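You operate a simulated robot arm through the tools that you are given. There is no shell and no other tool. Be economical: measure what you need, move in short steps, check, and stop when the job is done.

You are at the controls of a simulated robot arm. One attempt, no reset.

JOB
Return the brick to its row, level the plate with both handwheels and stand the nested block on it.
Fine: its label names the row; bring the bubble about half way with the blue handwheel, the rest with the other.

Only the result counts: the job must be done as asked and must still hold three seconds after the hand-in. Knocking over, shifting, dropping, spilling or breaking anything else fails it.

ROBOT AND FRAMES
A 7-joint arm with a two-finger parallel gripper, fixed in place. Base frame: the origin is at the foot of the arm, x ahead of it, y to its left, z up; the work surface is at about z = 854. Units: mm, degrees, N and s.
With the tool pointing down near the work surface it reaches from about 300 to 700 mm from the base axis. Its first joint turns from -66.0 to 66.0 degrees. Payload 1.57 kg.
Tool frame: the origin (TCP) lies between the finger pads and is the grasp point; the fingertips stand 30 mm ahead of it; z points along the fingers, y is the line along which they close. Largest opening 110 mm; finger width 24, thickness 12; the body of the gripper, 48 by 112 mm, starts 78 mm behind the TCP.
Orientation is that of the tool frame in the base frame, as a unit quaternion [x, y, z, w]. With the fingers straight down and closing along the base's y, the tool's x points along the base's -x, its y along +y and its z along -z.

CONTROLS
- The arm moves only by the tool nudge_tool. Its argument "steps" is a list of rows, each an object (a shift or turn left out is 0, a gripper value left out holds the last) with "translation": the shift along the tool's x, y, z in mm, a list of three; "rotation": the turn, a rotation vector about the tool's x, y, z in degrees, a list of three; "jaw": the opening, from 0 (shut) to 1 (fully open). In form: [{"translation": [x, y, z], "rotation": [ax, ay, az], "jaw": jaw}, ...]. A call has 1 to 12 rows; each row shifts and turns the commanded pose from where the row before left it, along the tool's axes as they then stand. A row lasts 0.2 s, in which the tool goes at most 50 mm and 8.6 degrees; a call with a longer step from one row to the next is refused whole, and so is a gripper value outside its range. A pose out of reach is approached as far as the arm can. The call stops where the force on the tool passes 40 N (or 10 N more than at its start, if that is more) or the arm is blocked; 0.2 s more then pass. Each finger travels about 108 mm/s and halts on what it meets, pressing with about 25 N; the grip force reading is that of the motor and also rises with nothing between the fingers. The clock runs only during rows and for 0.2 s after the last one: add rows that do not move to give the fingers time. The reply holds the time, the measured pose of the TCP, the force on the tool along the base axes, the opening and the grip force, in the units named above and with some noise.
- Cameras (640 x 400 px; columns grow to the right, rows downward): "scene" is fixed at [161.2, -382.7, 1424.5]; the picture's right is [0.81, -0.59, 0.00], its down [-0.33, -0.46, -0.82] and it looks along [0.48, 0.67, -0.57] (base axes); focal length 312 px, centre (320, 200). "wrist" rides on the gripper at [70, 16, -141] in the tool frame; the picture's right is [-0.23, 0.97, 0.00], its down [-0.86, -0.20, -0.48] and it looks along [-0.47, -0.11, 0.88] (tool axes); focal length 222 px, centre (320, 200).
- grab_frame(camera): a new picture of that camera. The clock stands still meanwhile.
- measure_at(camera, pixels): for up to 12 pixels [column, row] of the newest picture of that camera ("zoom" is the newest enlarged one), the place [x, y, z] in the base frame of the surface seen there, good to about 3 mm, but the place of the scene camera against the robot may be out by one fixed shift of up to 25 mm in any direction. The clock stands still meanwhile.
- inspect(camera, box): a new picture of the part [left, top, right, bottom] of that camera's present view, enlarged. The clock stands still meanwhile.
- job_done(): hands the job in; it is judged then, once.

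Work in short steps. Measure before you move; look again where a grasp or a placing could have gone wrong, and mend it. You have 80 turns and 34 pictures in all, those below and enlarged ones among them. Open the gripper and draw the arm clear of the work before you hand the job in, unless the task says otherwise; then end with one line.

The tools are called after "Call:" as name(argument=value, ...) on one line, values as JSON. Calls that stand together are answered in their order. nudge_tool: Moves the arm, as the interface text tells. Its arguments: {"type":"object","properties":{"steps":{"type":"array"}},"required":["steps"]} The other tools are called the same way: grab_frame (camera) takes a picture; measure_at (camera, pixels) gives the place of the surface under pixels of a picture; inspect (camera, box) takes an enlarged picture of a part of a camera's view; job_done () hands the job in.

At the start:

```text
t: 0.0
ee_pos: [333.7, 35.3, 1172.1]
tcp_rot: [0.0, 1.0, 0.0, 0.001]
wrist_force: [-0.1, -1.0, 0.3]
opening: 109.6
finger_force: 0.1
```

scene: 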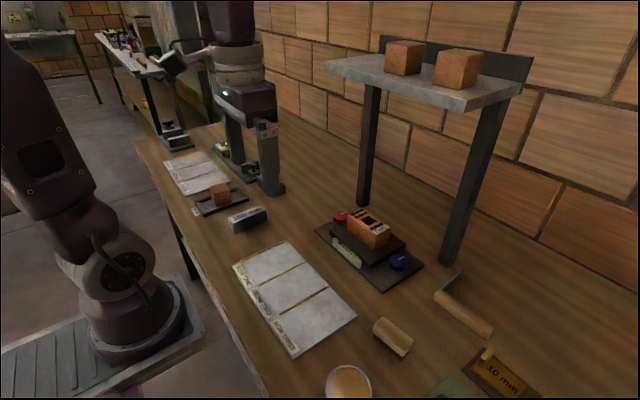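
wrist: 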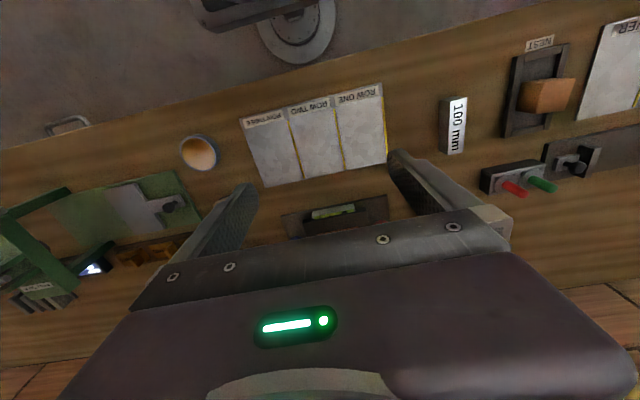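

The scene shows a brick on the levelling plate (~368,228), three row cards (~293,297) and a block in a nest (~219,195). I enlarge the plate and cards first.

Call:
inspect(camera="scene", box=[300, 190, 440, 300])

Call:
inspect(camera="scene", box=[150, 140, 370, 360])

```text
3.64 times, centred on (370, 245) of scene
```

zoom: 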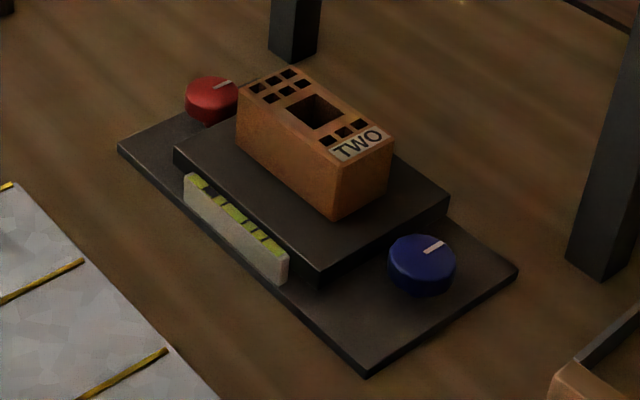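

```text
1.82 times, centred on (260, 250) of scene
```

zoom: 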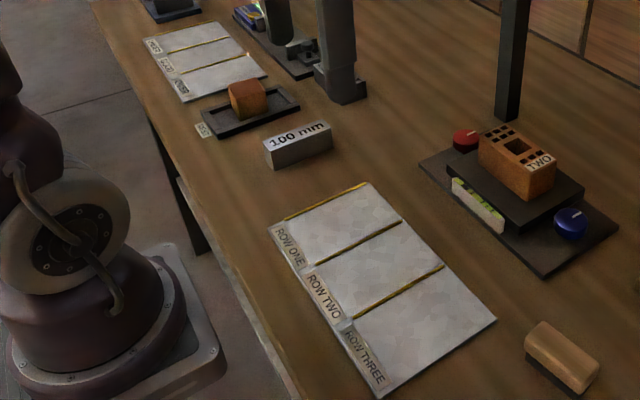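

The label reads TWO, so ROW TWO is the middle strip. I measure the same features in both cameras to find the scene camera's shift.

Call:
measure_at(camera="scene", pixels=[[357, 216], [386, 233], [368, 248], [348, 206], [397, 260], [340, 214], [233, 264], [289, 241], [356, 316], [297, 357], [219, 190], [367, 226]])

Call:
measure_at(camera="wrist", pixels=[[241, 119], [382, 84], [386, 164], [262, 186], [333, 137], [289, 111], [335, 98], [300, 180], [342, 171], [538, 95], [565, 90], [333, 212]])

```text
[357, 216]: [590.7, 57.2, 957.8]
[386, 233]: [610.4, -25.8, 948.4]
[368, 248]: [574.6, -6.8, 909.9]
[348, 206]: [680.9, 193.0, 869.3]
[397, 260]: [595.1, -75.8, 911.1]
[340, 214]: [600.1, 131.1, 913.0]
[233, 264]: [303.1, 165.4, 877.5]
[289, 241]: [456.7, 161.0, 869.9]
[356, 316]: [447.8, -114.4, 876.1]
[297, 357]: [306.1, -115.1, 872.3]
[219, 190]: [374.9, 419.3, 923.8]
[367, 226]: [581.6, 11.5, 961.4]
```

```text
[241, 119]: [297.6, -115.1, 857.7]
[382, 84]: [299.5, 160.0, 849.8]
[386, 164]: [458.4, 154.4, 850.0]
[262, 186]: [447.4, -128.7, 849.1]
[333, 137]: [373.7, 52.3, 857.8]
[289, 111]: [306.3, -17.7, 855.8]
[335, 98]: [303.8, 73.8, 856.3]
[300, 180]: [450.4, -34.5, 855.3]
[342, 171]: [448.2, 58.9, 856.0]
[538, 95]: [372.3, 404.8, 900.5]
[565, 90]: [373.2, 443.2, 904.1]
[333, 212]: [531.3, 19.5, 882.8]
```

The scene shift is about (+2,+5,+19) mm. I check the shelf and its legs for clearance, plus the other objects around the plate.

Call:
measure_at(camera="scene", pixels=[[326, 66], [463, 105], [520, 88], [362, 200], [446, 260], [315, 230], [383, 292], [424, 266], [247, 218], [393, 335], [268, 190], [206, 188]])

Call:
nudge_tool(steps=[{"translation": [-40, -5, 0]}, {"translation": [-40, -5, 0]}, {"translation": [-40, -5, 0]}, {"translation": [-40, -5, 0]}, {"translation": [-40, -5, 0]}, {"translation": [0, 0, 0]}])

Call:
grab_frame(camera="wrist")

```text
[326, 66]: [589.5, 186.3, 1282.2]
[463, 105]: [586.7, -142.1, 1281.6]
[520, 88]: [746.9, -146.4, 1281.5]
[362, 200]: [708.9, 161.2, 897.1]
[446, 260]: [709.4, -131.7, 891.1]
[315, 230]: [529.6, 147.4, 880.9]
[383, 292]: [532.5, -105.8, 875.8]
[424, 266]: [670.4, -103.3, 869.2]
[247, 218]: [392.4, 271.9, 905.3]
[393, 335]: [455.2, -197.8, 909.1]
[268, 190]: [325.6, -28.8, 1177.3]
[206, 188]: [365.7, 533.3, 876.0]
```

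```text
t: 1.4
ee_pos: [536.0, 14.5, 1170.2]
tcp_rot: [0.0, 1.0, 0.0, -0.001]
wrist_force: [-0.6, -0.4, -0.2]
opening: 109.8
finger_force: 0.0
```

```text
29 pictures are left
```

wrist: 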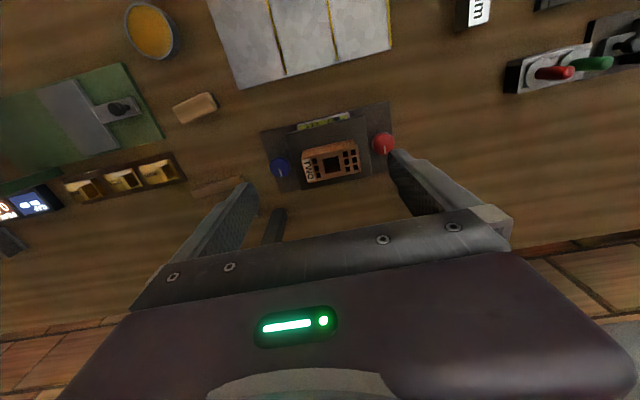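

The shelf edge runs at x≈587 at about z 1262 true, right above the brick. I check how the arm stands relative to it.

Call:
grab_frame(camera="scene")

Call:
measure_at(camera="wrist", pixels=[[308, 164], [315, 181], [358, 172], [354, 147], [303, 152], [383, 142], [281, 168], [322, 122], [263, 133], [388, 103], [301, 192], [333, 161]])

```text
28 pictures are left
```

scene: 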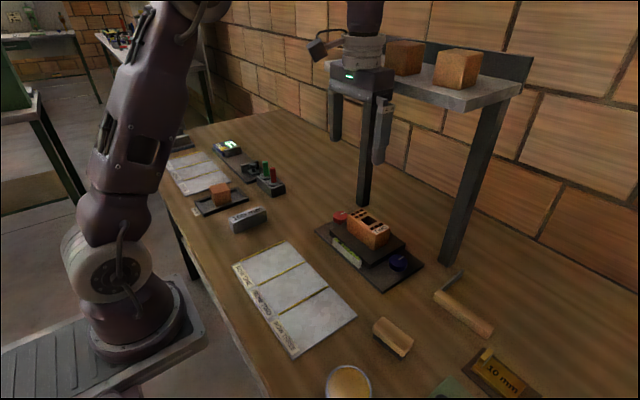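

```text
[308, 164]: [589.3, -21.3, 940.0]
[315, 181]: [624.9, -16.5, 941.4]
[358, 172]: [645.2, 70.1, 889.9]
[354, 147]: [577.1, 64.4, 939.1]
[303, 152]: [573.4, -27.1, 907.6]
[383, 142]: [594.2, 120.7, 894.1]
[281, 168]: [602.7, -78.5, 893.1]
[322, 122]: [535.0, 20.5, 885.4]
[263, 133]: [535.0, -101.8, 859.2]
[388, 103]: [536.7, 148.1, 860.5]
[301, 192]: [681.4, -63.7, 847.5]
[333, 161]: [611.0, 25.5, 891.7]
```

The brick top is at about z=940 (x≈575–625, y≈−27–64); wheels at (594,121) red and (603,−78) blue. I descend outside the shelf's footprint to see the arm's height relative to the shelf.

Call:
nudge_tool(steps=[{"translation": [20, 0, 30]}, {"translation": [16, 0, 45]}, {"translation": [0, 0, 45]}, {"translation": [0, 0, 45]}, {"translation": [0, 0, 20]}, {"translation": [0, 0, 0]}])

Call:
grab_frame(camera="wrist")

Call:
grab_frame(camera="scene")

```text
t: 2.8
ee_pos: [496.7, 14.0, 982.9]
tcp_rot: [0.0, 1.0, 0.0, 0.0]
wrist_force: [-0.2, 0.4, 0.0]
opening: 110.1
finger_force: 0.1
```

```text
27 pictures are left
```

wrist: 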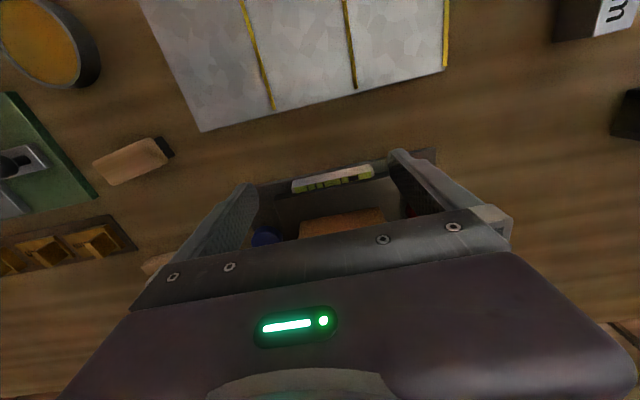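

```text
26 pictures are left
```

scene: 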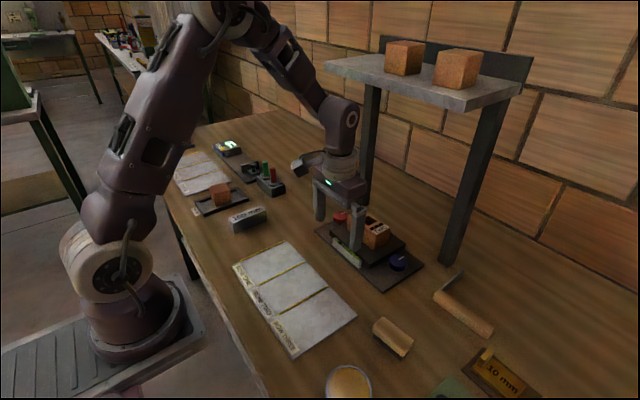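

I measure the height of the wrist housing and forearm at this pose.

Call:
measure_at(camera="scene", pixels=[[343, 98], [354, 106], [325, 95], [310, 70], [295, 50], [340, 130], [365, 190], [265, 15]])

Call:
measure_at(camera="wrist", pixels=[[302, 222], [380, 210], [342, 215], [296, 187], [375, 172], [265, 237], [272, 108], [355, 86], [445, 69], [203, 130]])

```text
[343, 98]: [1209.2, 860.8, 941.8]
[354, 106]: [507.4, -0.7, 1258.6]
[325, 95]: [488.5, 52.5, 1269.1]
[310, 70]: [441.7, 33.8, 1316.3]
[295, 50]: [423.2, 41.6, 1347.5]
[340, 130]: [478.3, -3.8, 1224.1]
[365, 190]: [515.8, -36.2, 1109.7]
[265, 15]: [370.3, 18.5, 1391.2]
```

```text
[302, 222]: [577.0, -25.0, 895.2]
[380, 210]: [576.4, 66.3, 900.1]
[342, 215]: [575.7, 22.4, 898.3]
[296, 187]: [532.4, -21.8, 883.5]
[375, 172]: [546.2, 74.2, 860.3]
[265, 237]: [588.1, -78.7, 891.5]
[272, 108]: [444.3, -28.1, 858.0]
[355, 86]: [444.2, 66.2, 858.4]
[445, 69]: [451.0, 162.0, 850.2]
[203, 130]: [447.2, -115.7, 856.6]
```

Wrist housing tops out about 267 mm above the TCP, so at TCP z≈930 it clears the shelf's underside (~1235). I centre on the brick (y≈20.6), lower, and slide in along x with the fingers beside its ends.

Call:
nudge_tool(steps=[{"translation": [0, 6.5, 28], "jaw": 1}, {"translation": [0, 0, 25]}, {"translation": [-30, 0, 0]}, {"translation": [-20, 0, 0]}, {"translation": [-20, 0, 0]}, {"translation": [-20, 0, 0]}, {"translation": [-13, 0, 0]}, {"translation": [0, 0, 0]}])

Call:
grab_frame(camera="scene")

```text
t: 4.6
ee_pos: [600.7, 18.5, 936.0]
tcp_rot: [-0.001, 1.0, 0.0, 0.001]
wrist_force: [-0.1, 0.2, 0.1]
opening: 110.2
finger_force: 0.1
```

```text
25 pictures are left
```

scene: 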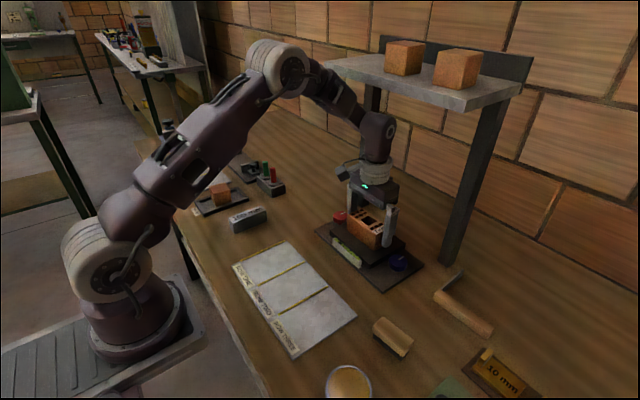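

The fingers straddle the brick, clear of the shelf. I lower 10 mm, centre, and close.

Call:
nudge_tool(steps=[{"translation": [0, 1.5, 5]}, {"translation": [0, 0, 5]}, {"jaw": 0.8}, {"jaw": 0.6}, {}, {}])

```text
t: 6.0
ee_pos: [601.6, 17.8, 924.6]
tcp_rot: [0.0, 1.0, -0.001, 0.0]
wrist_force: [0.5, 3.4, 6.7]
opening: 99.5
finger_force: 24.7
```

Gripped at 99.5 mm with 24.7 N. I lift slightly and draw back out from under the shelf.

Call:
nudge_tool(steps=[{"translation": [0, 0, -6]}, {"translation": [0, 0, -8]}, {"translation": [5, 0, -6]}, {"translation": [25, 0, 0]}, {"translation": [30, 0, 0]}, {"translation": [30, 0, -5]}, {"translation": [35, 0, -20]}, {"translation": [35, 0, -20]}, {}])

Call:
grab_frame(camera="scene")

```text
t: 8.0
ee_pos: [441.3, 22.6, 988.1]
tcp_rot: [0.001, 1.0, 0.001, 0.0]
wrist_force: [0.0, -0.3, -3.0]
opening: 99.7
finger_force: 25.2
```

```text
24 pictures are left
```

scene: 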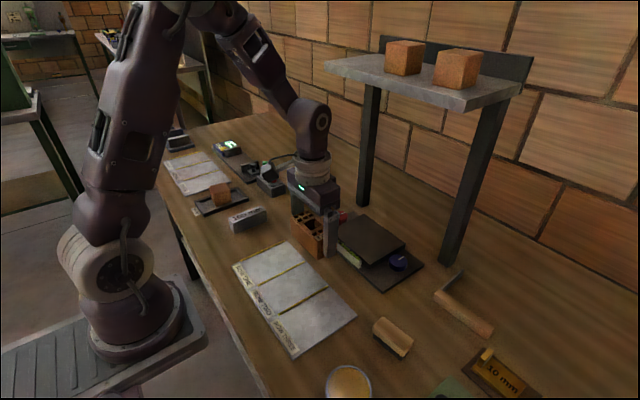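

Brick held. I move over row two and turn the tool 90° so the brick's long side lies along the strip (x), which is only ~92 mm wide.

Call:
nudge_tool(steps=[{"translation": [10, 0, 0], "rotation": [0, 0, 8.2]}, {"rotation": [0, 0, 8.2]}, {"rotation": [0, 0, 8.2]}, {"rotation": [0, 0, 8.2]}, {"rotation": [0, 0, 8.2]}, {"rotation": [0, 0, 8.2]}, {"rotation": [0, 0, 8.2]}, {"rotation": [0, 0, 8.2]}, {"rotation": [0, 0, 8.2]}, {"rotation": [0, 0, 8.2]}, {"rotation": [0, 0, 8.0]}, {}])

```text
t: 10.6
ee_pos: [431.8, 18.6, 988.6]
tcp_rot: [0.708, 0.706, 0.0, 0.0]
wrist_force: [-0.3, 0.4, -3.5]
opening: 99.9
finger_force: 25.3
```

Now tool y = base +x, tool x = base +y. I move back 46 mm in x and lower to z≈915, then look.

Call:
nudge_tool(steps=[{"translation": [0, -23, 0]}, {"translation": [0, -22, 15]}, {"translation": [0, 0, 30]}, {"translation": [0, 0, 27]}, {}])

Call:
grab_frame(camera="wrist")

Call:
inspect(camera="scene", box=[200, 170, 370, 370])

```text
t: 11.8
ee_pos: [387.4, 16.8, 916.2]
tcp_rot: [0.707, 0.707, 0.0, 0.0]
wrist_force: [0.2, 0.0, -2.0]
opening: 99.9
finger_force: 25.0
```

```text
23 pictures are left
```

wrist: 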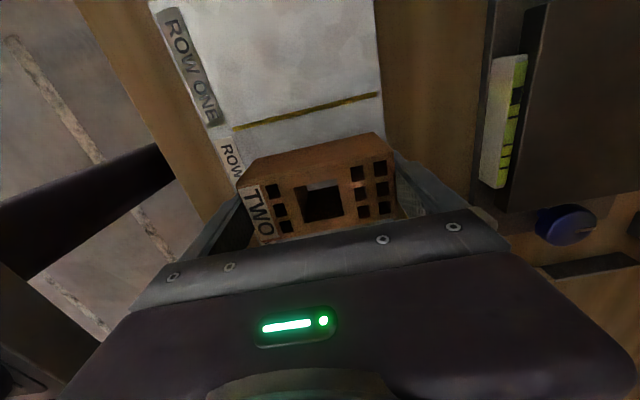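

```text
2.00 times, centred on (285, 270) of scene
```

zoom: 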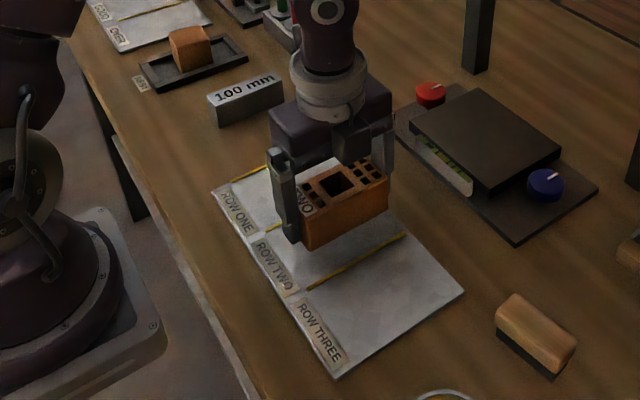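

I measure the row-one/two line, the row label edge and the brick's far corners against it.

Call:
measure_at(camera="wrist", pixels=[[236, 128], [376, 95], [212, 124], [230, 148], [368, 134], [245, 160], [237, 182], [503, 60], [495, 185], [525, 60]])

```text
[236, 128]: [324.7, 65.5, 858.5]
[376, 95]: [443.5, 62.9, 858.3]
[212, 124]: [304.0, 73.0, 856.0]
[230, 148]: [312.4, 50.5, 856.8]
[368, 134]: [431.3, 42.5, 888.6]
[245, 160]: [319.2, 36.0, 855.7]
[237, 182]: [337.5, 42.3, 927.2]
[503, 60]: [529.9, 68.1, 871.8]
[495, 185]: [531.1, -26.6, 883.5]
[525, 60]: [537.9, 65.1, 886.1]
```

The brick sits centred within row two (lines at y≈64 and −28, x 324–446). I lower toward the card, finishing in small steps.

Call:
nudge_tool(steps=[{"translation": [0, 1, 10]}, {"translation": [0, 0, 8]}, {}])

Call:
nudge_tool(steps=[{"translation": [0, 0, 2]}, {"translation": [0, 0, 2]}, {}])

Call:
nudge_tool(steps=[{"translation": [0, 0, 2]}, {}])

```text
t: 12.6
ee_pos: [388.0, 19.2, 898.6]
tcp_rot: [0.707, 0.707, 0.0, 0.001]
wrist_force: [0.2, 0.3, -3.4]
opening: 99.8
finger_force: 24.9
```

```text
t: 13.4
ee_pos: [388.0, 19.2, 895.9]
tcp_rot: [0.707, 0.708, 0.001, 0.0]
wrist_force: [0.6, -0.6, -2.8]
opening: 99.9
finger_force: 25.0
```

```text
t: 14.0
ee_pos: [387.9, 18.1, 892.3]
tcp_rot: [0.707, 0.707, 0.0, 0.0]
wrist_force: [0.7, -0.2, -3.7]
opening: 99.8
finger_force: 25.0
```

No contact yet (force −3.7 is the brick's weight); I continue down 1 mm at a time.

Call:
nudge_tool(steps=[{"translation": [0, 0, 1.5]}, {}])

Call:
nudge_tool(steps=[{"translation": [0, 0, 1.5]}, {}])

```text
t: 14.6
ee_pos: [388.7, 18.1, 891.2]
tcp_rot: [0.707, 0.707, 0.0, 0.0]
wrist_force: [-0.2, 0.1, -3.8]
opening: 99.8
finger_force: 25.0
```

```text
t: 15.2
ee_pos: [388.2, 17.9, 891.0]
tcp_rot: [0.708, 0.706, 0.002, 0.001]
wrist_force: [6.2, 0.3, 21.1]
opening: 100.0
finger_force: 25.7
```

Contact (21 N up). I back off a hair, open fully and rise.

Call:
nudge_tool(steps=[{"translation": [0, 0, -0.7]}, {"jaw": 1.0}, {}, {}, {"translation": [0, 0, -20]}, {"translation": [0, 0, -40]}, {"translation": [0, 0, -45]}, {}])

Call:
inspect(camera="scene", box=[140, 150, 440, 350])

```text
t: 17.0
ee_pos: [384.9, 16.3, 995.9]
tcp_rot: [0.707, 0.707, 0.0, 0.0]
wrist_force: [-0.9, 0.6, -0.6]
opening: 110.0
finger_force: 0.0
```

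```text
2.00 times, centred on (290, 250) of scene
```

zoom: 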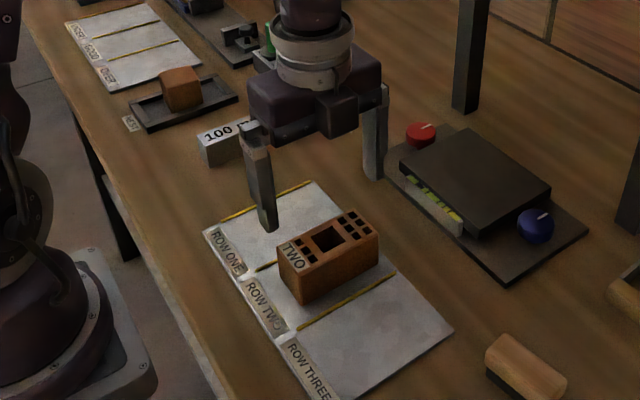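

Brick stands in row two. I zoom in on the vial (scene ~343–372, 237–268) to read the bubble now that it's unloaded.

Call:
inspect(camera="scene", box=[332, 228, 380, 272])

Call:
inspect(camera="scene", box=[310, 195, 440, 300])

```text
9.09 times, centred on (356, 250) of scene
```

zoom: 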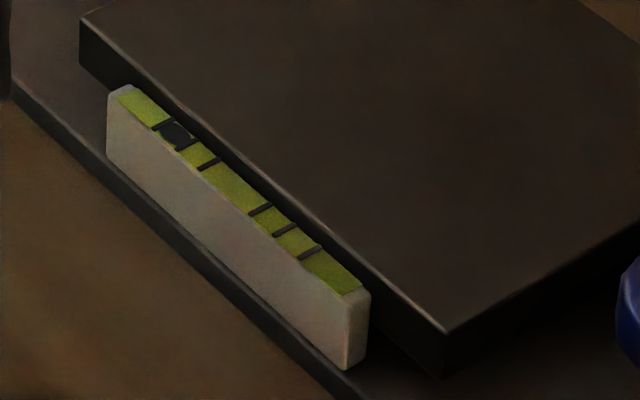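

```text
3.81 times, centred on (375, 248) of scene
```

zoom: 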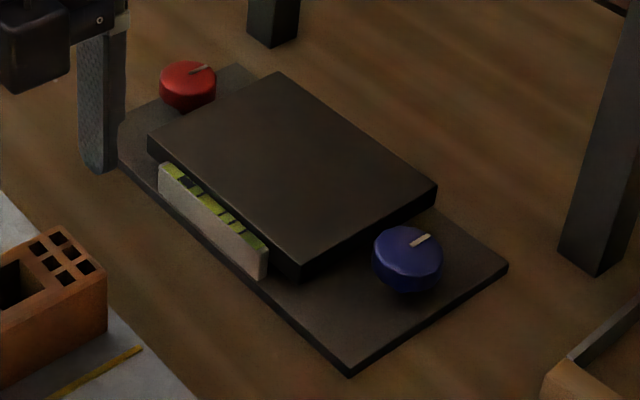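

Bubble sits at (174,134), far toward the red end; the centre between marks 3–4 is at (236,186). I measure both wheels, the tilt plate and the pointers in this zoom.

Call:
measure_at(camera="zoom", pixels=[[374, 250], [407, 246], [441, 250], [407, 230], [400, 262], [429, 236], [188, 76], [161, 80], [215, 80], [188, 88], [405, 288], [300, 264]])

```text
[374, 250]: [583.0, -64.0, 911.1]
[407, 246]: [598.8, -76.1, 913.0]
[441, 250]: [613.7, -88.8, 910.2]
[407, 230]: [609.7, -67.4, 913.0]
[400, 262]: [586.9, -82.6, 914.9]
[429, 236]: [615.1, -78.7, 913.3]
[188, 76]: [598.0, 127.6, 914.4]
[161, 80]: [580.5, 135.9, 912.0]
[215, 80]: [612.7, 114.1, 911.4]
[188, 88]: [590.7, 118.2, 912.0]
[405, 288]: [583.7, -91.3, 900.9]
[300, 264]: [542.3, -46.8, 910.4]
```

Blue wheel ≈ (598,−78), top z≈894, Ø≈39; the tilt plate edge (y≈−47) leaves no room for a finger there, so I'll grip it along x (present yaw) and turn in ≤30° strokes. I go to x≈500, y≈−78 first and lower there.

Call:
nudge_tool(steps=[{"translation": [-31, 38, 0], "jaw": 0.62}, {"translation": [-31, 38, 0]}, {"translation": [-32, 38, 0]}, {"translation": [0, 0, 30]}, {"translation": [0, 0, 27]}, {"translation": [0, 25, 0]}, {"translation": [0, 25, 0]}, {}])

Call:
grab_frame(camera="wrist")

```text
t: 18.8
ee_pos: [550.8, -72.7, 940.9]
tcp_rot: [0.708, 0.707, 0.0, 0.001]
wrist_force: [-0.3, -0.3, 0.3]
opening: 68.3
finger_force: 0.0
```

```text
18 pictures are left
```

wrist: 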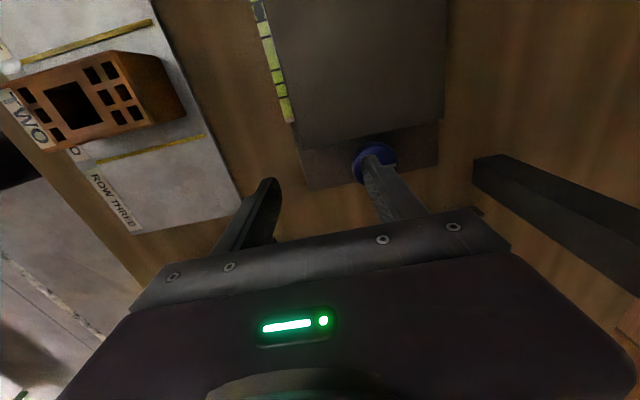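

I measure the wheel edges and plate edges with the accurate wrist camera.

Call:
measure_at(camera="wrist", pixels=[[356, 166], [394, 158], [374, 145], [372, 152], [362, 182], [360, 148], [299, 148], [440, 118], [437, 160], [309, 188]])

```text
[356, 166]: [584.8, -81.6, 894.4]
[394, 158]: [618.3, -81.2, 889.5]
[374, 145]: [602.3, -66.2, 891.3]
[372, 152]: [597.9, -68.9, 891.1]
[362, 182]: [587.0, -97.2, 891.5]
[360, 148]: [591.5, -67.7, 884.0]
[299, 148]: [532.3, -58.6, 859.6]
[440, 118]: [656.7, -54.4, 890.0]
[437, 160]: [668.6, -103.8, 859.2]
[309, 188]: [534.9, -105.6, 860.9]
```

Wheel centre ≈ (600.5,−79). I slide over it, descend to TCP z≈906 and close on the rim.

Call:
nudge_tool(steps=[{"translation": [-6, 25, 0]}, {"translation": [0, 24.5, 0]}, {}, {"translation": [0, 0, 17]}, {"translation": [0, 0, 17]}, {"jaw": 0.45}, {"jaw": 0.3}, {}])

```text
t: 20.6
ee_pos: [599.4, -80.5, 902.5]
tcp_rot: [0.707, 0.707, -0.001, -0.001]
wrist_force: [-12.4, -0.6, 1.2]
opening: 41.6
finger_force: 44.6
```

Wheel gripped (41.6 mm). I relax the side load by 1 mm and turn 24° about the tool axis, then read the bubble.

Call:
nudge_tool(steps=[{"translation": [0, -1, 0]}, {"rotation": [0, 0, 8]}, {"rotation": [0, 0, 8]}, {"rotation": [0, 0, 8]}, {}])

Call:
inspect(camera="scene", box=[327, 228, 407, 278])

```text
t: 21.8
ee_pos: [600.8, -81.4, 904.0]
tcp_rot: [0.839, 0.544, -0.001, -0.001]
wrist_force: [5.8, -0.5, -29.8]
opening: 41.2
finger_force: 44.6
```

```text
8.00 times, centred on (367, 253) of scene
```

zoom: 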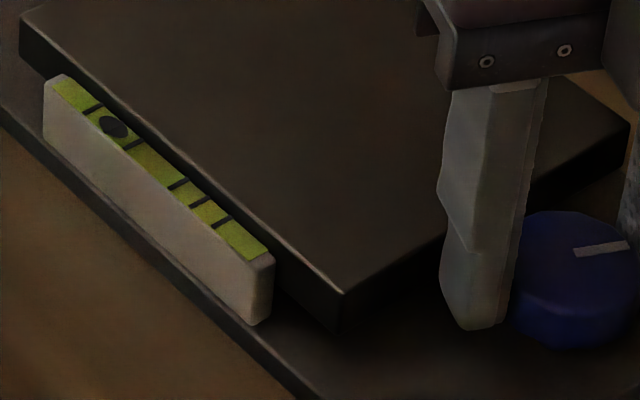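

Bubble moved the right way: distance from centre went from ~8.9 to ~6.8 scene px for 24°, so about 27° more brings it half way (~4.4). I release, rise, turn back 39°, and regrip.

Call:
nudge_tool(steps=[{"jaw": 0.46}, {}, {"translation": [0, 0, -22]}, {"rotation": [0, 0, -7.8]}, {"rotation": [0, 0, -7.8]}, {"rotation": [0, 0, -7.8]}, {"rotation": [0, 0, -7.8]}, {"rotation": [0, 0, -7.8]}, {}, {}])

```text
t: 24.0
ee_pos: [599.5, -81.2, 925.5]
tcp_rot: [0.609, 0.793, 0.0, 0.0]
wrist_force: [-0.4, -0.5, -0.6]
opening: 50.5
finger_force: 0.0
```

Clear and turned to −15°. I descend, grip and turn 27°.

Call:
nudge_tool(steps=[{"translation": [0, 0, 10]}, {"translation": [0, 0, 11]}, {}, {"jaw": 0.36}, {"jaw": 0.3}, {}])

Call:
nudge_tool(steps=[{"rotation": [0, 0, 7]}, {"rotation": [0, 0, 7]}, {"rotation": [0, 0, 7]}, {"rotation": [0, 0, 6]}, {}])

Call:
inspect(camera="scene", box=[327, 228, 407, 278])

```text
t: 25.4
ee_pos: [599.4, -82.4, 902.8]
tcp_rot: [0.609, 0.793, 0.0, 0.0]
wrist_force: [-4.6, 0.6, 0.7]
opening: 41.2
finger_force: 44.9
```

```text
t: 26.6
ee_pos: [600.0, -81.7, 904.0]
tcp_rot: [0.778, 0.629, -0.001, -0.001]
wrist_force: [9.5, -8.8, -37.3]
opening: 41.5
finger_force: 45.1
```

```text
8.00 times, centred on (367, 253) of scene
```

zoom: 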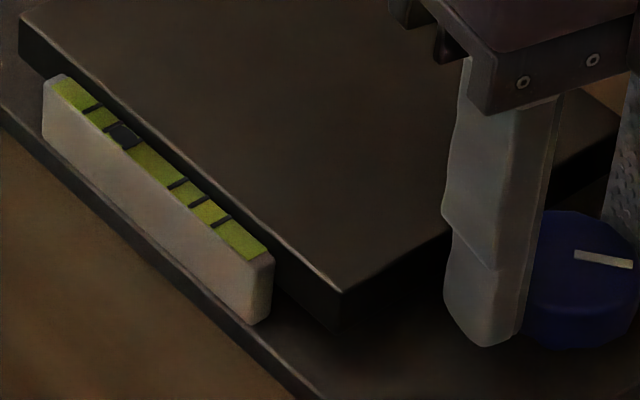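

Bubble now between marks 2 and 3 (124,135), about −1.6 mark units versus −2.7 at first. The bubble may lag, so I release, rise and wait before re-reading.

Call:
nudge_tool(steps=[{"jaw": 0.46}, {}, {"translation": [0, 0, -22]}, {"rotation": [0, 0, -6.8]}, {"rotation": [0, 0, -6.8]}, {"rotation": [0, 0, -6.8]}, {"rotation": [0, 0, -6.8]}, {}, {}, {}])

Call:
inspect(camera="scene", box=[332, 233, 380, 263])

```text
t: 28.8
ee_pos: [598.7, -81.9, 928.5]
tcp_rot: [0.607, 0.795, 0.0, 0.0]
wrist_force: [1.0, -0.1, -0.9]
opening: 50.5
finger_force: 0.1
```

```text
13.33 times, centred on (356, 248) of scene
```

zoom: 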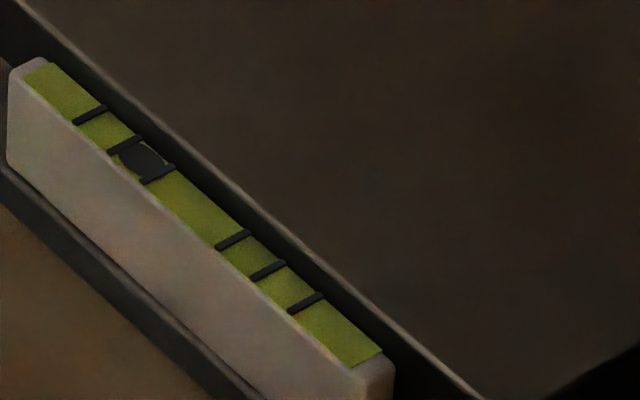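

Settled at −0.255 of the mark span versus −0.419 at the start (39 % done). About 14° more blue gives half.

Call:
nudge_tool(steps=[{"translation": [0, 0, 12]}, {"translation": [0, 0, 12]}, {}, {"jaw": 0.36}, {"jaw": 0.3}, {}, {"rotation": [0, 0, 7.5]}, {"rotation": [0, 0, 7.5]}, {}])

Call:
nudge_tool(steps=[{"jaw": 0.46}, {}, {"translation": [0, 0, -22]}, {"translation": [0, 0, -8]}, {}, {}, {}])

Call:
inspect(camera="scene", box=[332, 233, 380, 263])

```text
t: 30.8
ee_pos: [600.3, -81.9, 902.6]
tcp_rot: [0.707, 0.707, 0.0, 0.0]
wrist_force: [-2.5, -7.6, -10.8]
opening: 41.2
finger_force: 44.1
```

```text
t: 32.4
ee_pos: [599.4, -80.7, 933.7]
tcp_rot: [0.706, 0.708, 0.0, 0.0]
wrist_force: [0.2, 0.3, 0.5]
opening: 50.6
finger_force: 0.0
```

```text
13.33 times, centred on (356, 248) of scene
```

zoom: 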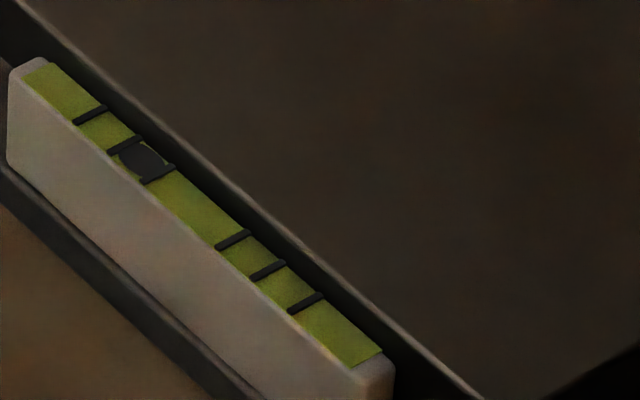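

The bubble did not move. I check the blue wheel's pointer to see whether it turned.

Call:
inspect(camera="scene", box=[327, 228, 423, 288])

```text
6.67 times, centred on (375, 258) of scene
```

zoom: 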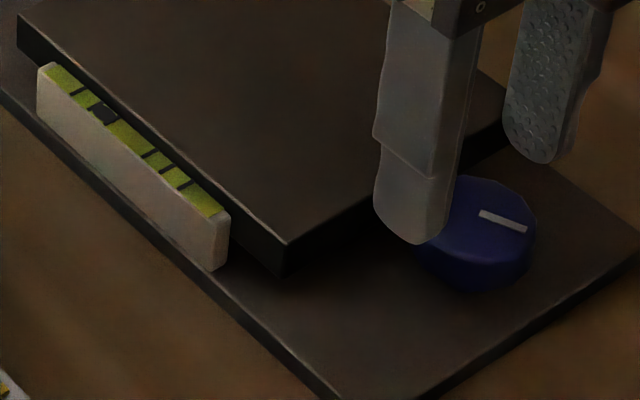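

The pointer did turn (~20°), so the last turn had no effect on the bubble: perhaps play or a stop. I try one further 20° stroke on blue to distinguish.

Call:
nudge_tool(steps=[{"rotation": [0, 0, -7.5]}, {"rotation": [0, 0, -7.5]}, {"translation": [0, 0, 15]}, {"translation": [0, 0, 16]}, {}, {"jaw": 0.36}, {"jaw": 0.3}, {}, {"rotation": [0, 0, 7]}, {"rotation": [0, 0, 7]}, {"rotation": [0, 0, 7]}, {}])

Call:
inspect(camera="scene", box=[332, 228, 412, 278])

```text
t: 35.0
ee_pos: [600.4, -78.7, 902.7]
tcp_rot: [0.742, 0.67, 0.001, 0.001]
wrist_force: [14.0, 2.7, -22.7]
opening: 41.1
finger_force: 45.4
```

```text
8.00 times, centred on (372, 253) of scene
```

zoom: 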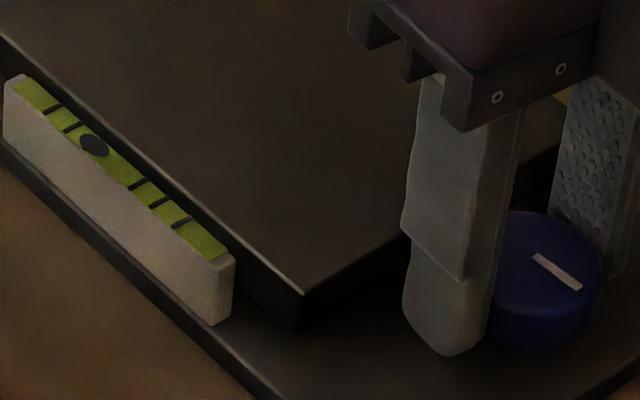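

Now the bubble is at mark 3 (95,146): −0.167 of span, 60 % of the way — about half. I leave blue, rise clear and go across to the red wheel (≈600,121).

Call:
nudge_tool(steps=[{"jaw": 0.46}, {}, {"translation": [0, 0, -32]}, {"rotation": [0, 0, -5.8]}, {"translation": [40, 0, 0]}, {"translation": [40, 0, 0]}, {"translation": [40, 0, 0]}, {"translation": [40, 0, 0]}, {"translation": [40, 0, 0], "jaw": 0.55}, {}, {}])

Call:
inspect(camera="scene", box=[310, 185, 390, 275])

Call:
grab_frame(camera="wrist")

```text
t: 37.4
ee_pos: [602.0, 117.9, 935.2]
tcp_rot: [0.707, 0.707, 0.0, 0.0]
wrist_force: [-0.4, 0.0, 0.3]
opening: 60.5
finger_force: 0.1
```

```text
4.44 times, centred on (350, 230) of scene
```

zoom: 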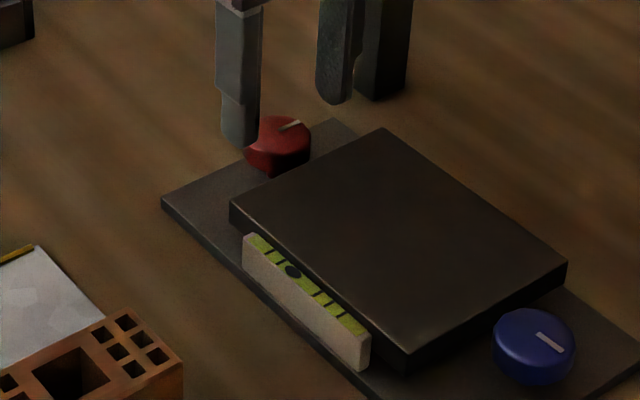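

```text
10 pictures are left
```

wrist: 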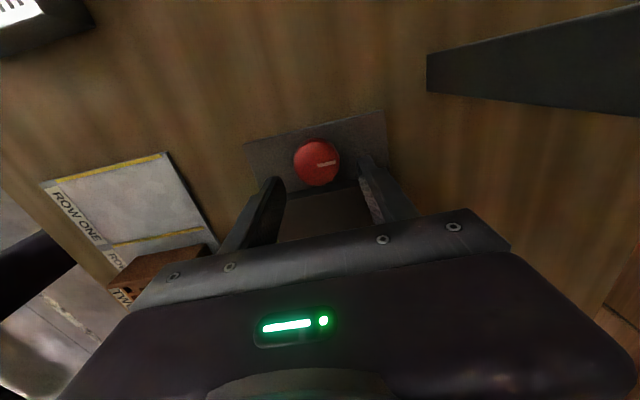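

I measure the red wheel's edges and the adjacent plate edge in this wrist view.

Call:
measure_at(camera="wrist", pixels=[[295, 165], [339, 158], [316, 140], [317, 161], [319, 184], [330, 191], [286, 196], [330, 197]])

```text
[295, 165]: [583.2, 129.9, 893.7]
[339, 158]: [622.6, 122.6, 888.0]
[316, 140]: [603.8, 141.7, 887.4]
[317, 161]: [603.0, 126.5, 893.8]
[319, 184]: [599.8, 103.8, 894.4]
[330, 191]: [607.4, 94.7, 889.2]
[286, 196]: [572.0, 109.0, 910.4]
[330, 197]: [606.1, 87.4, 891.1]
```

Red wheel centre ≈ (602,123), plate edge y≈94. I move +4 mm in y, pre-turn +15°, descend, grip, and turn −30° (opposite to blue), then read.

Call:
nudge_tool(steps=[{"translation": [4, 0, 0]}, {"rotation": [0, 0, 7.5]}, {"rotation": [0, 0, 7.5]}, {"translation": [0, 0, 15]}, {"translation": [0, 0, 16]}, {}, {"jaw": 0.42}, {"jaw": 0.3}, {}])

Call:
nudge_tool(steps=[{"rotation": [0, 0, -7.5]}, {"rotation": [0, 0, -7.5]}, {"rotation": [0, 0, -7.5]}, {"rotation": [0, 0, -7.5]}, {}, {}])

Call:
inspect(camera="scene", box=[332, 228, 380, 258])

```text
t: 39.4
ee_pos: [599.5, 124.6, 905.9]
tcp_rot: [0.793, 0.609, -0.001, 0.0]
wrist_force: [3.1, -1.7, -5.1]
opening: 41.4
finger_force: 45.6
```

```text
t: 40.8
ee_pos: [600.9, 124.9, 905.9]
tcp_rot: [0.608, 0.794, 0.001, 0.001]
wrist_force: [1.6, 9.8, 35.3]
opening: 41.6
finger_force: 45.4
```

```text
13.33 times, centred on (356, 243) of scene
```

zoom: 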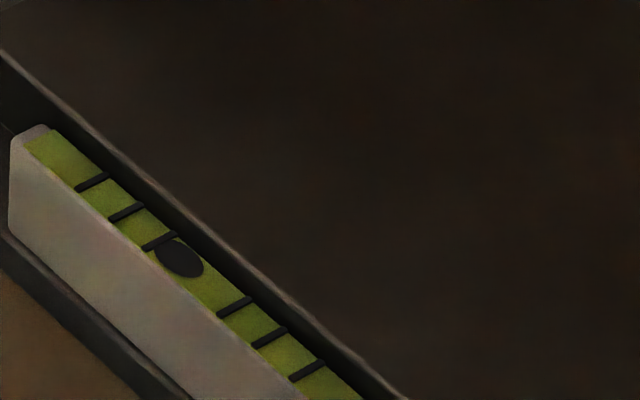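

Bubble is now inside the inner marks: (180,258) against centre (197.5,272.5), −0.08; rate ≈0.0029/deg, so ~28° more. I release, turn back and repeat.

Call:
nudge_tool(steps=[{"jaw": 0.46}, {}, {"translation": [0, 0, -24]}, {"rotation": [0, 0, 7.5]}, {"rotation": [0, 0, 7.5]}, {"rotation": [0, 0, 7.5]}, {"rotation": [0, 0, 7.5]}, {}, {"translation": [0, 0, 12]}, {"translation": [0, 0, 12]}, {"jaw": 0.3}, {}])

Call:
nudge_tool(steps=[{}, {"rotation": [0, 0, -7]}, {"rotation": [0, 0, -7]}, {"rotation": [0, 0, -7]}, {"rotation": [0, 0, -7]}, {}, {}])

Call:
inspect(camera="scene", box=[332, 228, 380, 258])

```text
t: 43.4
ee_pos: [601.1, 123.0, 903.7]
tcp_rot: [0.793, 0.609, 0.0, 0.0]
wrist_force: [-9.3, 0.1, 10.6]
opening: 41.4
finger_force: 45.1
```

```text
t: 45.0
ee_pos: [600.6, 121.7, 903.3]
tcp_rot: [0.622, 0.783, 0.0, 0.001]
wrist_force: [10.2, -2.9, 1.0]
opening: 41.2
finger_force: 45.3
```

```text
13.33 times, centred on (356, 243) of scene
```

zoom: 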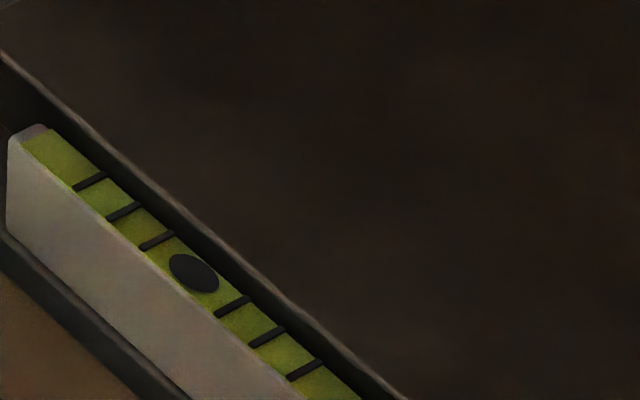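

Bubble (194,273) is right at the midpoint of marks 3–4 (194.5,273). I release, rise, back out from under the shelf, and head toward the nest.

Call:
nudge_tool(steps=[{"jaw": 0.46}, {}, {"translation": [0, 0, -30]}, {"rotation": [0, 0, 7]}, {"rotation": [0, 0, 6]}, {"translation": [0, -35, 0]}, {"translation": [0, -40, 0]}, {"translation": [0, -40, 0]}, {"translation": [0, -25, -25], "jaw": 1}, {"translation": [0, -20, -35]}, {"translation": [0, 0, -35]}, {}])

Call:
nudge_tool(steps=[{"translation": [40, 0, -10]}, {"translation": [40, -10, 0]}, {"translation": [40, -15, 0]}, {"translation": [40, -15, 0]}, {"translation": [40, -15, 0]}, {"translation": [20, -10, 0]}, {}])

Call:
grab_frame(camera="wrist")

Call:
inspect(camera="scene", box=[150, 120, 390, 270])

```text
t: 47.6
ee_pos: [441.8, 119.9, 1028.7]
tcp_rot: [0.707, 0.707, 0.0, 0.0]
wrist_force: [0.3, 0.2, 0.2]
opening: 110.1
finger_force: 0.1
```

```text
t: 49.2
ee_pos: [375.7, 343.6, 1036.8]
tcp_rot: [0.707, 0.708, -0.001, -0.001]
wrist_force: [0.7, -0.3, -0.5]
opening: 109.7
finger_force: 0.0
```

```text
7 pictures are left
```

wrist: 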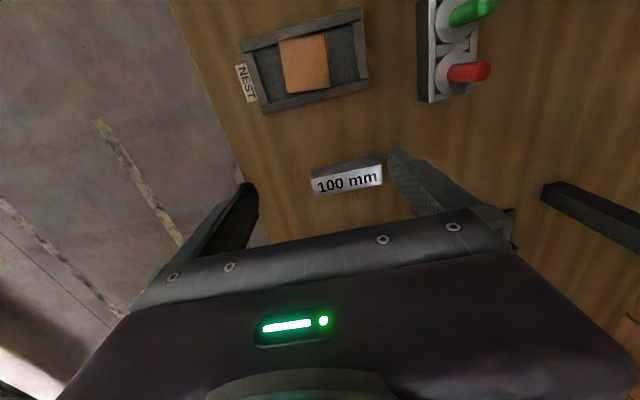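

```text
2.67 times, centred on (270, 195) of scene
```

zoom: 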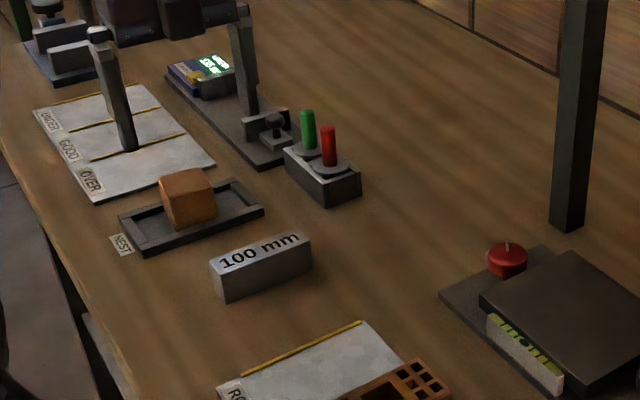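

The block sits between the nest's side rails with free space along x, matching the present yaw. I measure its edges and the nest.

Call:
measure_at(camera="wrist", pixels=[[280, 42], [325, 35], [329, 87], [290, 94], [305, 65], [252, 50], [262, 106], [358, 18], [367, 77], [268, 75], [342, 60], [305, 40]])

Call:
measure_at(camera="zoom", pixels=[[161, 185], [175, 228], [217, 212], [190, 185], [215, 188], [505, 262], [495, 300], [580, 255], [630, 330], [560, 300]])

```text
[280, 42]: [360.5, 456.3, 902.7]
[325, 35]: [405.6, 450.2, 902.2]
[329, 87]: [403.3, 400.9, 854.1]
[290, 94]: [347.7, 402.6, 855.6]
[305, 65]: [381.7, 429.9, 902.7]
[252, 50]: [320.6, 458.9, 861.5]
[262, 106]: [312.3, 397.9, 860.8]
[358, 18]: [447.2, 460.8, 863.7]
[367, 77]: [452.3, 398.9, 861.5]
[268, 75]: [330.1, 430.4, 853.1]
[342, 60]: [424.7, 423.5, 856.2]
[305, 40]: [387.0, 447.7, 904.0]
```

```text
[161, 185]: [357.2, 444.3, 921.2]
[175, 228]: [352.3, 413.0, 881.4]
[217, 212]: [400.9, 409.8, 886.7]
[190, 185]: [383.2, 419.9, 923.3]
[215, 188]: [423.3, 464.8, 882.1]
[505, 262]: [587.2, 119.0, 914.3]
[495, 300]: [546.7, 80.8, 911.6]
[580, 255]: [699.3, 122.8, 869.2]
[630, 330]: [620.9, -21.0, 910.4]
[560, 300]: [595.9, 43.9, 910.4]
```

Block ≈ 47 mm cube at (382,429), top z≈903. I move over it with the jaw at 75 mm and descend part way to check the pose.

Call:
nudge_tool(steps=[{"translation": [43, 3, 0], "jaw": 0.7}, {"translation": [42, 3, 0]}, {}, {"translation": [0, 0, 35]}, {"translation": [0, 0, 35]}, {}, {}])

```text
t: 50.8
ee_pos: [381.8, 427.9, 966.0]
tcp_rot: [0.707, 0.707, 0.001, 0.001]
wrist_force: [0.8, 1.1, 0.1]
opening: 76.9
finger_force: 0.1
```

Pose (382,428,966) is on target. I descend to z≈896 and close gently.

Call:
nudge_tool(steps=[{"translation": [0, 0, 30]}, {"translation": [0, 0, 25]}, {"translation": [0, 0, 15]}, {}, {"jaw": 0.55}, {"jaw": 0.45}, {"jaw": 0.36}, {}, {}])

```text
t: 52.8
ee_pos: [382.4, 428.9, 898.0]
tcp_rot: [0.707, 0.707, -0.001, 0.0]
wrist_force: [0.9, -0.1, -0.1]
opening: 49.8
finger_force: 25.3
```

Gripped at 49.8 mm. I lift straight up; meanwhile I measure the shelf's front-edge bottom to be sure of clearance.

Call:
nudge_tool(steps=[{"translation": [0, 0, -10]}, {"translation": [0, 0, -25]}, {"translation": [0, 0, -40]}, {"translation": [0, 0, -40]}, {"translation": [0, 0, -10]}, {}])

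Call:
measure_at(camera="scene", pixels=[[462, 110], [440, 101], [440, 103], [400, 87], [400, 90], [400, 92], [440, 106]])

```text
t: 54.2
ee_pos: [380.8, 425.8, 1022.3]
tcp_rot: [0.707, 0.707, 0.0, 0.0]
wrist_force: [-0.1, -1.1, -2.9]
opening: 50.0
finger_force: 24.8
```

```text
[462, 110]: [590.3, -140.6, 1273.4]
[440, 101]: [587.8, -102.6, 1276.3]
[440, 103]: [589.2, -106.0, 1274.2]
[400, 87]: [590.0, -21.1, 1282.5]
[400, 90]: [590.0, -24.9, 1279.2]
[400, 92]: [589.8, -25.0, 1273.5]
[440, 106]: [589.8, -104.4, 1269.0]
```

Underside is about 1245 true, wrist top will be ~1212. I retrace the path to in front of the plate, (≈490, 21).

Call:
nudge_tool(steps=[{"translation": [-45, 5, 0]}, {"translation": [-45, 10, 0]}, {"translation": [-45, 10, 0]}, {"translation": [-45, 10, 0]}, {"translation": [-45, 10, 0]}, {"translation": [-45, 15, 0]}, {"translation": [-45, 15, 0]}, {"translation": [-45, 15, 0]}, {"translation": [-45, 15, 0]}, {}])

```text
t: 56.4
ee_pos: [485.0, 20.4, 1024.1]
tcp_rot: [0.707, 0.707, 0.0, -0.001]
wrist_force: [-0.2, 0.1, -0.9]
opening: 49.7
finger_force: 25.5
```

Block still held (49.7 mm). I lower to z≈947 here, then slide under the shelf to x≈600.

Call:
nudge_tool(steps=[{"translation": [0, 0, 40]}, {"translation": [0, 0, 37]}, {}, {"translation": [0, 25, 0]}, {"translation": [0, 25, 0]}, {"translation": [0, 25, 0]}, {"translation": [0, 25, 0]}, {"translation": [0, 15, 0]}, {}])

Call:
inspect(camera="scene", box=[300, 130, 440, 290])

```text
t: 58.4
ee_pos: [599.6, 24.1, 947.8]
tcp_rot: [0.707, 0.707, 0.0, 0.001]
wrist_force: [0.2, -0.2, -1.3]
opening: 49.9
finger_force: 25.3
```

```text
2.50 times, centred on (370, 210) of scene
```

zoom: 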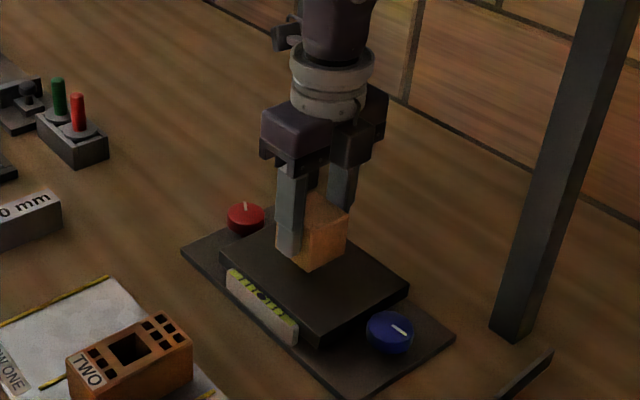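

Block is above the plate's middle. I lower in small steps to contact (expected at TCP z≈933).

Call:
nudge_tool(steps=[{"translation": [-2, 0, 5]}, {"translation": [0, 0, 4]}, {}])

Call:
nudge_tool(steps=[{"translation": [0, 0, 1.5]}, {}])

Call:
nudge_tool(steps=[{"translation": [0, 0, 1.5]}, {}])

```text
t: 59.2
ee_pos: [600.4, 20.6, 939.1]
tcp_rot: [0.707, 0.708, 0.0, 0.001]
wrist_force: [-0.4, -0.3, -2.5]
opening: 49.7
finger_force: 24.7
```

```text
t: 59.8
ee_pos: [599.6, 21.1, 936.9]
tcp_rot: [0.707, 0.707, 0.0, -0.001]
wrist_force: [0.2, -0.2, -1.9]
opening: 49.6
finger_force: 25.1
```

```text
t: 60.4
ee_pos: [600.8, 21.7, 935.0]
tcp_rot: [0.707, 0.707, 0.0, -0.001]
wrist_force: [-0.2, 0.5, -1.6]
opening: 50.0
finger_force: 25.2
```

No contact yet; I continue at 1 mm.

Call:
nudge_tool(steps=[{"translation": [0, 0, 1]}, {}])

Call:
nudge_tool(steps=[{"translation": [0, 0, 1]}, {}])

```text
t: 61.0
ee_pos: [599.7, 20.8, 933.2]
tcp_rot: [0.707, 0.707, 0.0, 0.0]
wrist_force: [0.4, -0.9, -1.8]
opening: 49.7
finger_force: 25.5
```

```text
t: 61.6
ee_pos: [600.5, 20.3, 934.1]
tcp_rot: [0.707, 0.707, 0.0, 0.0]
wrist_force: [-3.5, 0.8, 4.9]
opening: 49.7
finger_force: 25.2
```

Light contact (+4.9 N). I open the fingers slowly, rise a little, and back out after clearing the block's top (fingers at x±: rise first above it).

Call:
nudge_tool(steps=[{"jaw": 0.5}, {"jaw": 0.58}, {"jaw": 0.66}, {}, {}])

Call:
inspect(camera="scene", box=[320, 190, 410, 280])

```text
t: 62.8
ee_pos: [601.0, 21.1, 932.5]
tcp_rot: [0.707, 0.708, 0.0, 0.0]
wrist_force: [-0.3, 0.0, -0.9]
opening: 72.4
finger_force: 0.0
```

```text
4.44 times, centred on (365, 235) of scene
```

zoom: 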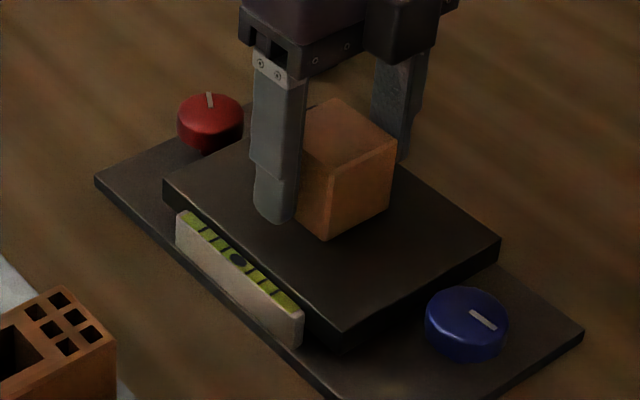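

Block stands on the plate and the bubble stays mid-vial. To avoid raising into the shelf, I rise 5 mm, slide the open fingers out along +y, then back out in −x.

Call:
nudge_tool(steps=[{"translation": [0, 0, -5]}, {"translation": [15, 0, 0]}, {"translation": [25, 0, 0]}, {"translation": [35, 0, 0]}, {"translation": [0, -30, 0]}, {"translation": [0, -40, 0]}, {"translation": [0, -40, 0]}, {"translation": [0, -30, -30]}, {"translation": [0, -20, -40]}, {"translation": [20, 0, -40]}, {"translation": [40, 0, 0]}, {}])

Call:
inspect(camera="scene", box=[332, 228, 380, 258])

Call:
inspect(camera="scene", box=[200, 170, 440, 350])

```text
t: 65.4
ee_pos: [442.5, 160.1, 1048.1]
tcp_rot: [0.706, 0.708, 0.001, 0.0]
wrist_force: [0.2, 0.4, 0.0]
opening: 72.4
finger_force: 0.2
```

```text
13.33 times, centred on (356, 243) of scene
```

zoom: 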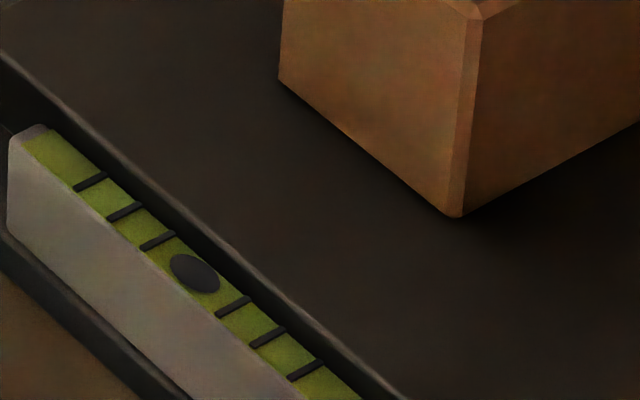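

```text
2.22 times, centred on (320, 260) of scene
```

zoom: 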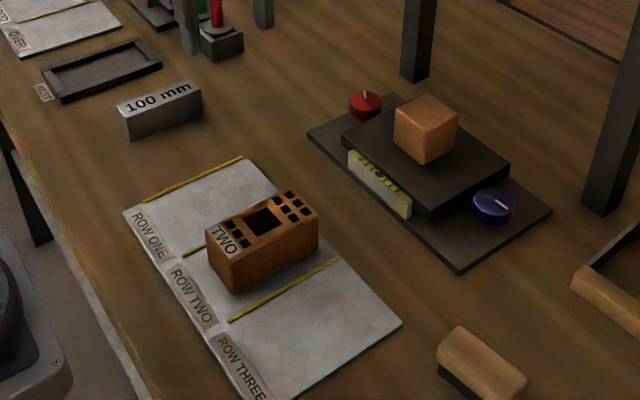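

The bubble is centred at (194,273) and the block stands on the plate. The brick sits inside row two, and the arm is clear with the gripper open, so I hand in.

Call:
job_done()

```text
The job is handed in.
```

The brick is back in row two, the block from the nest stands on the plate, and the plate is level. The blue handwheel brought the bubble about 60% of the way and the red one the rest.
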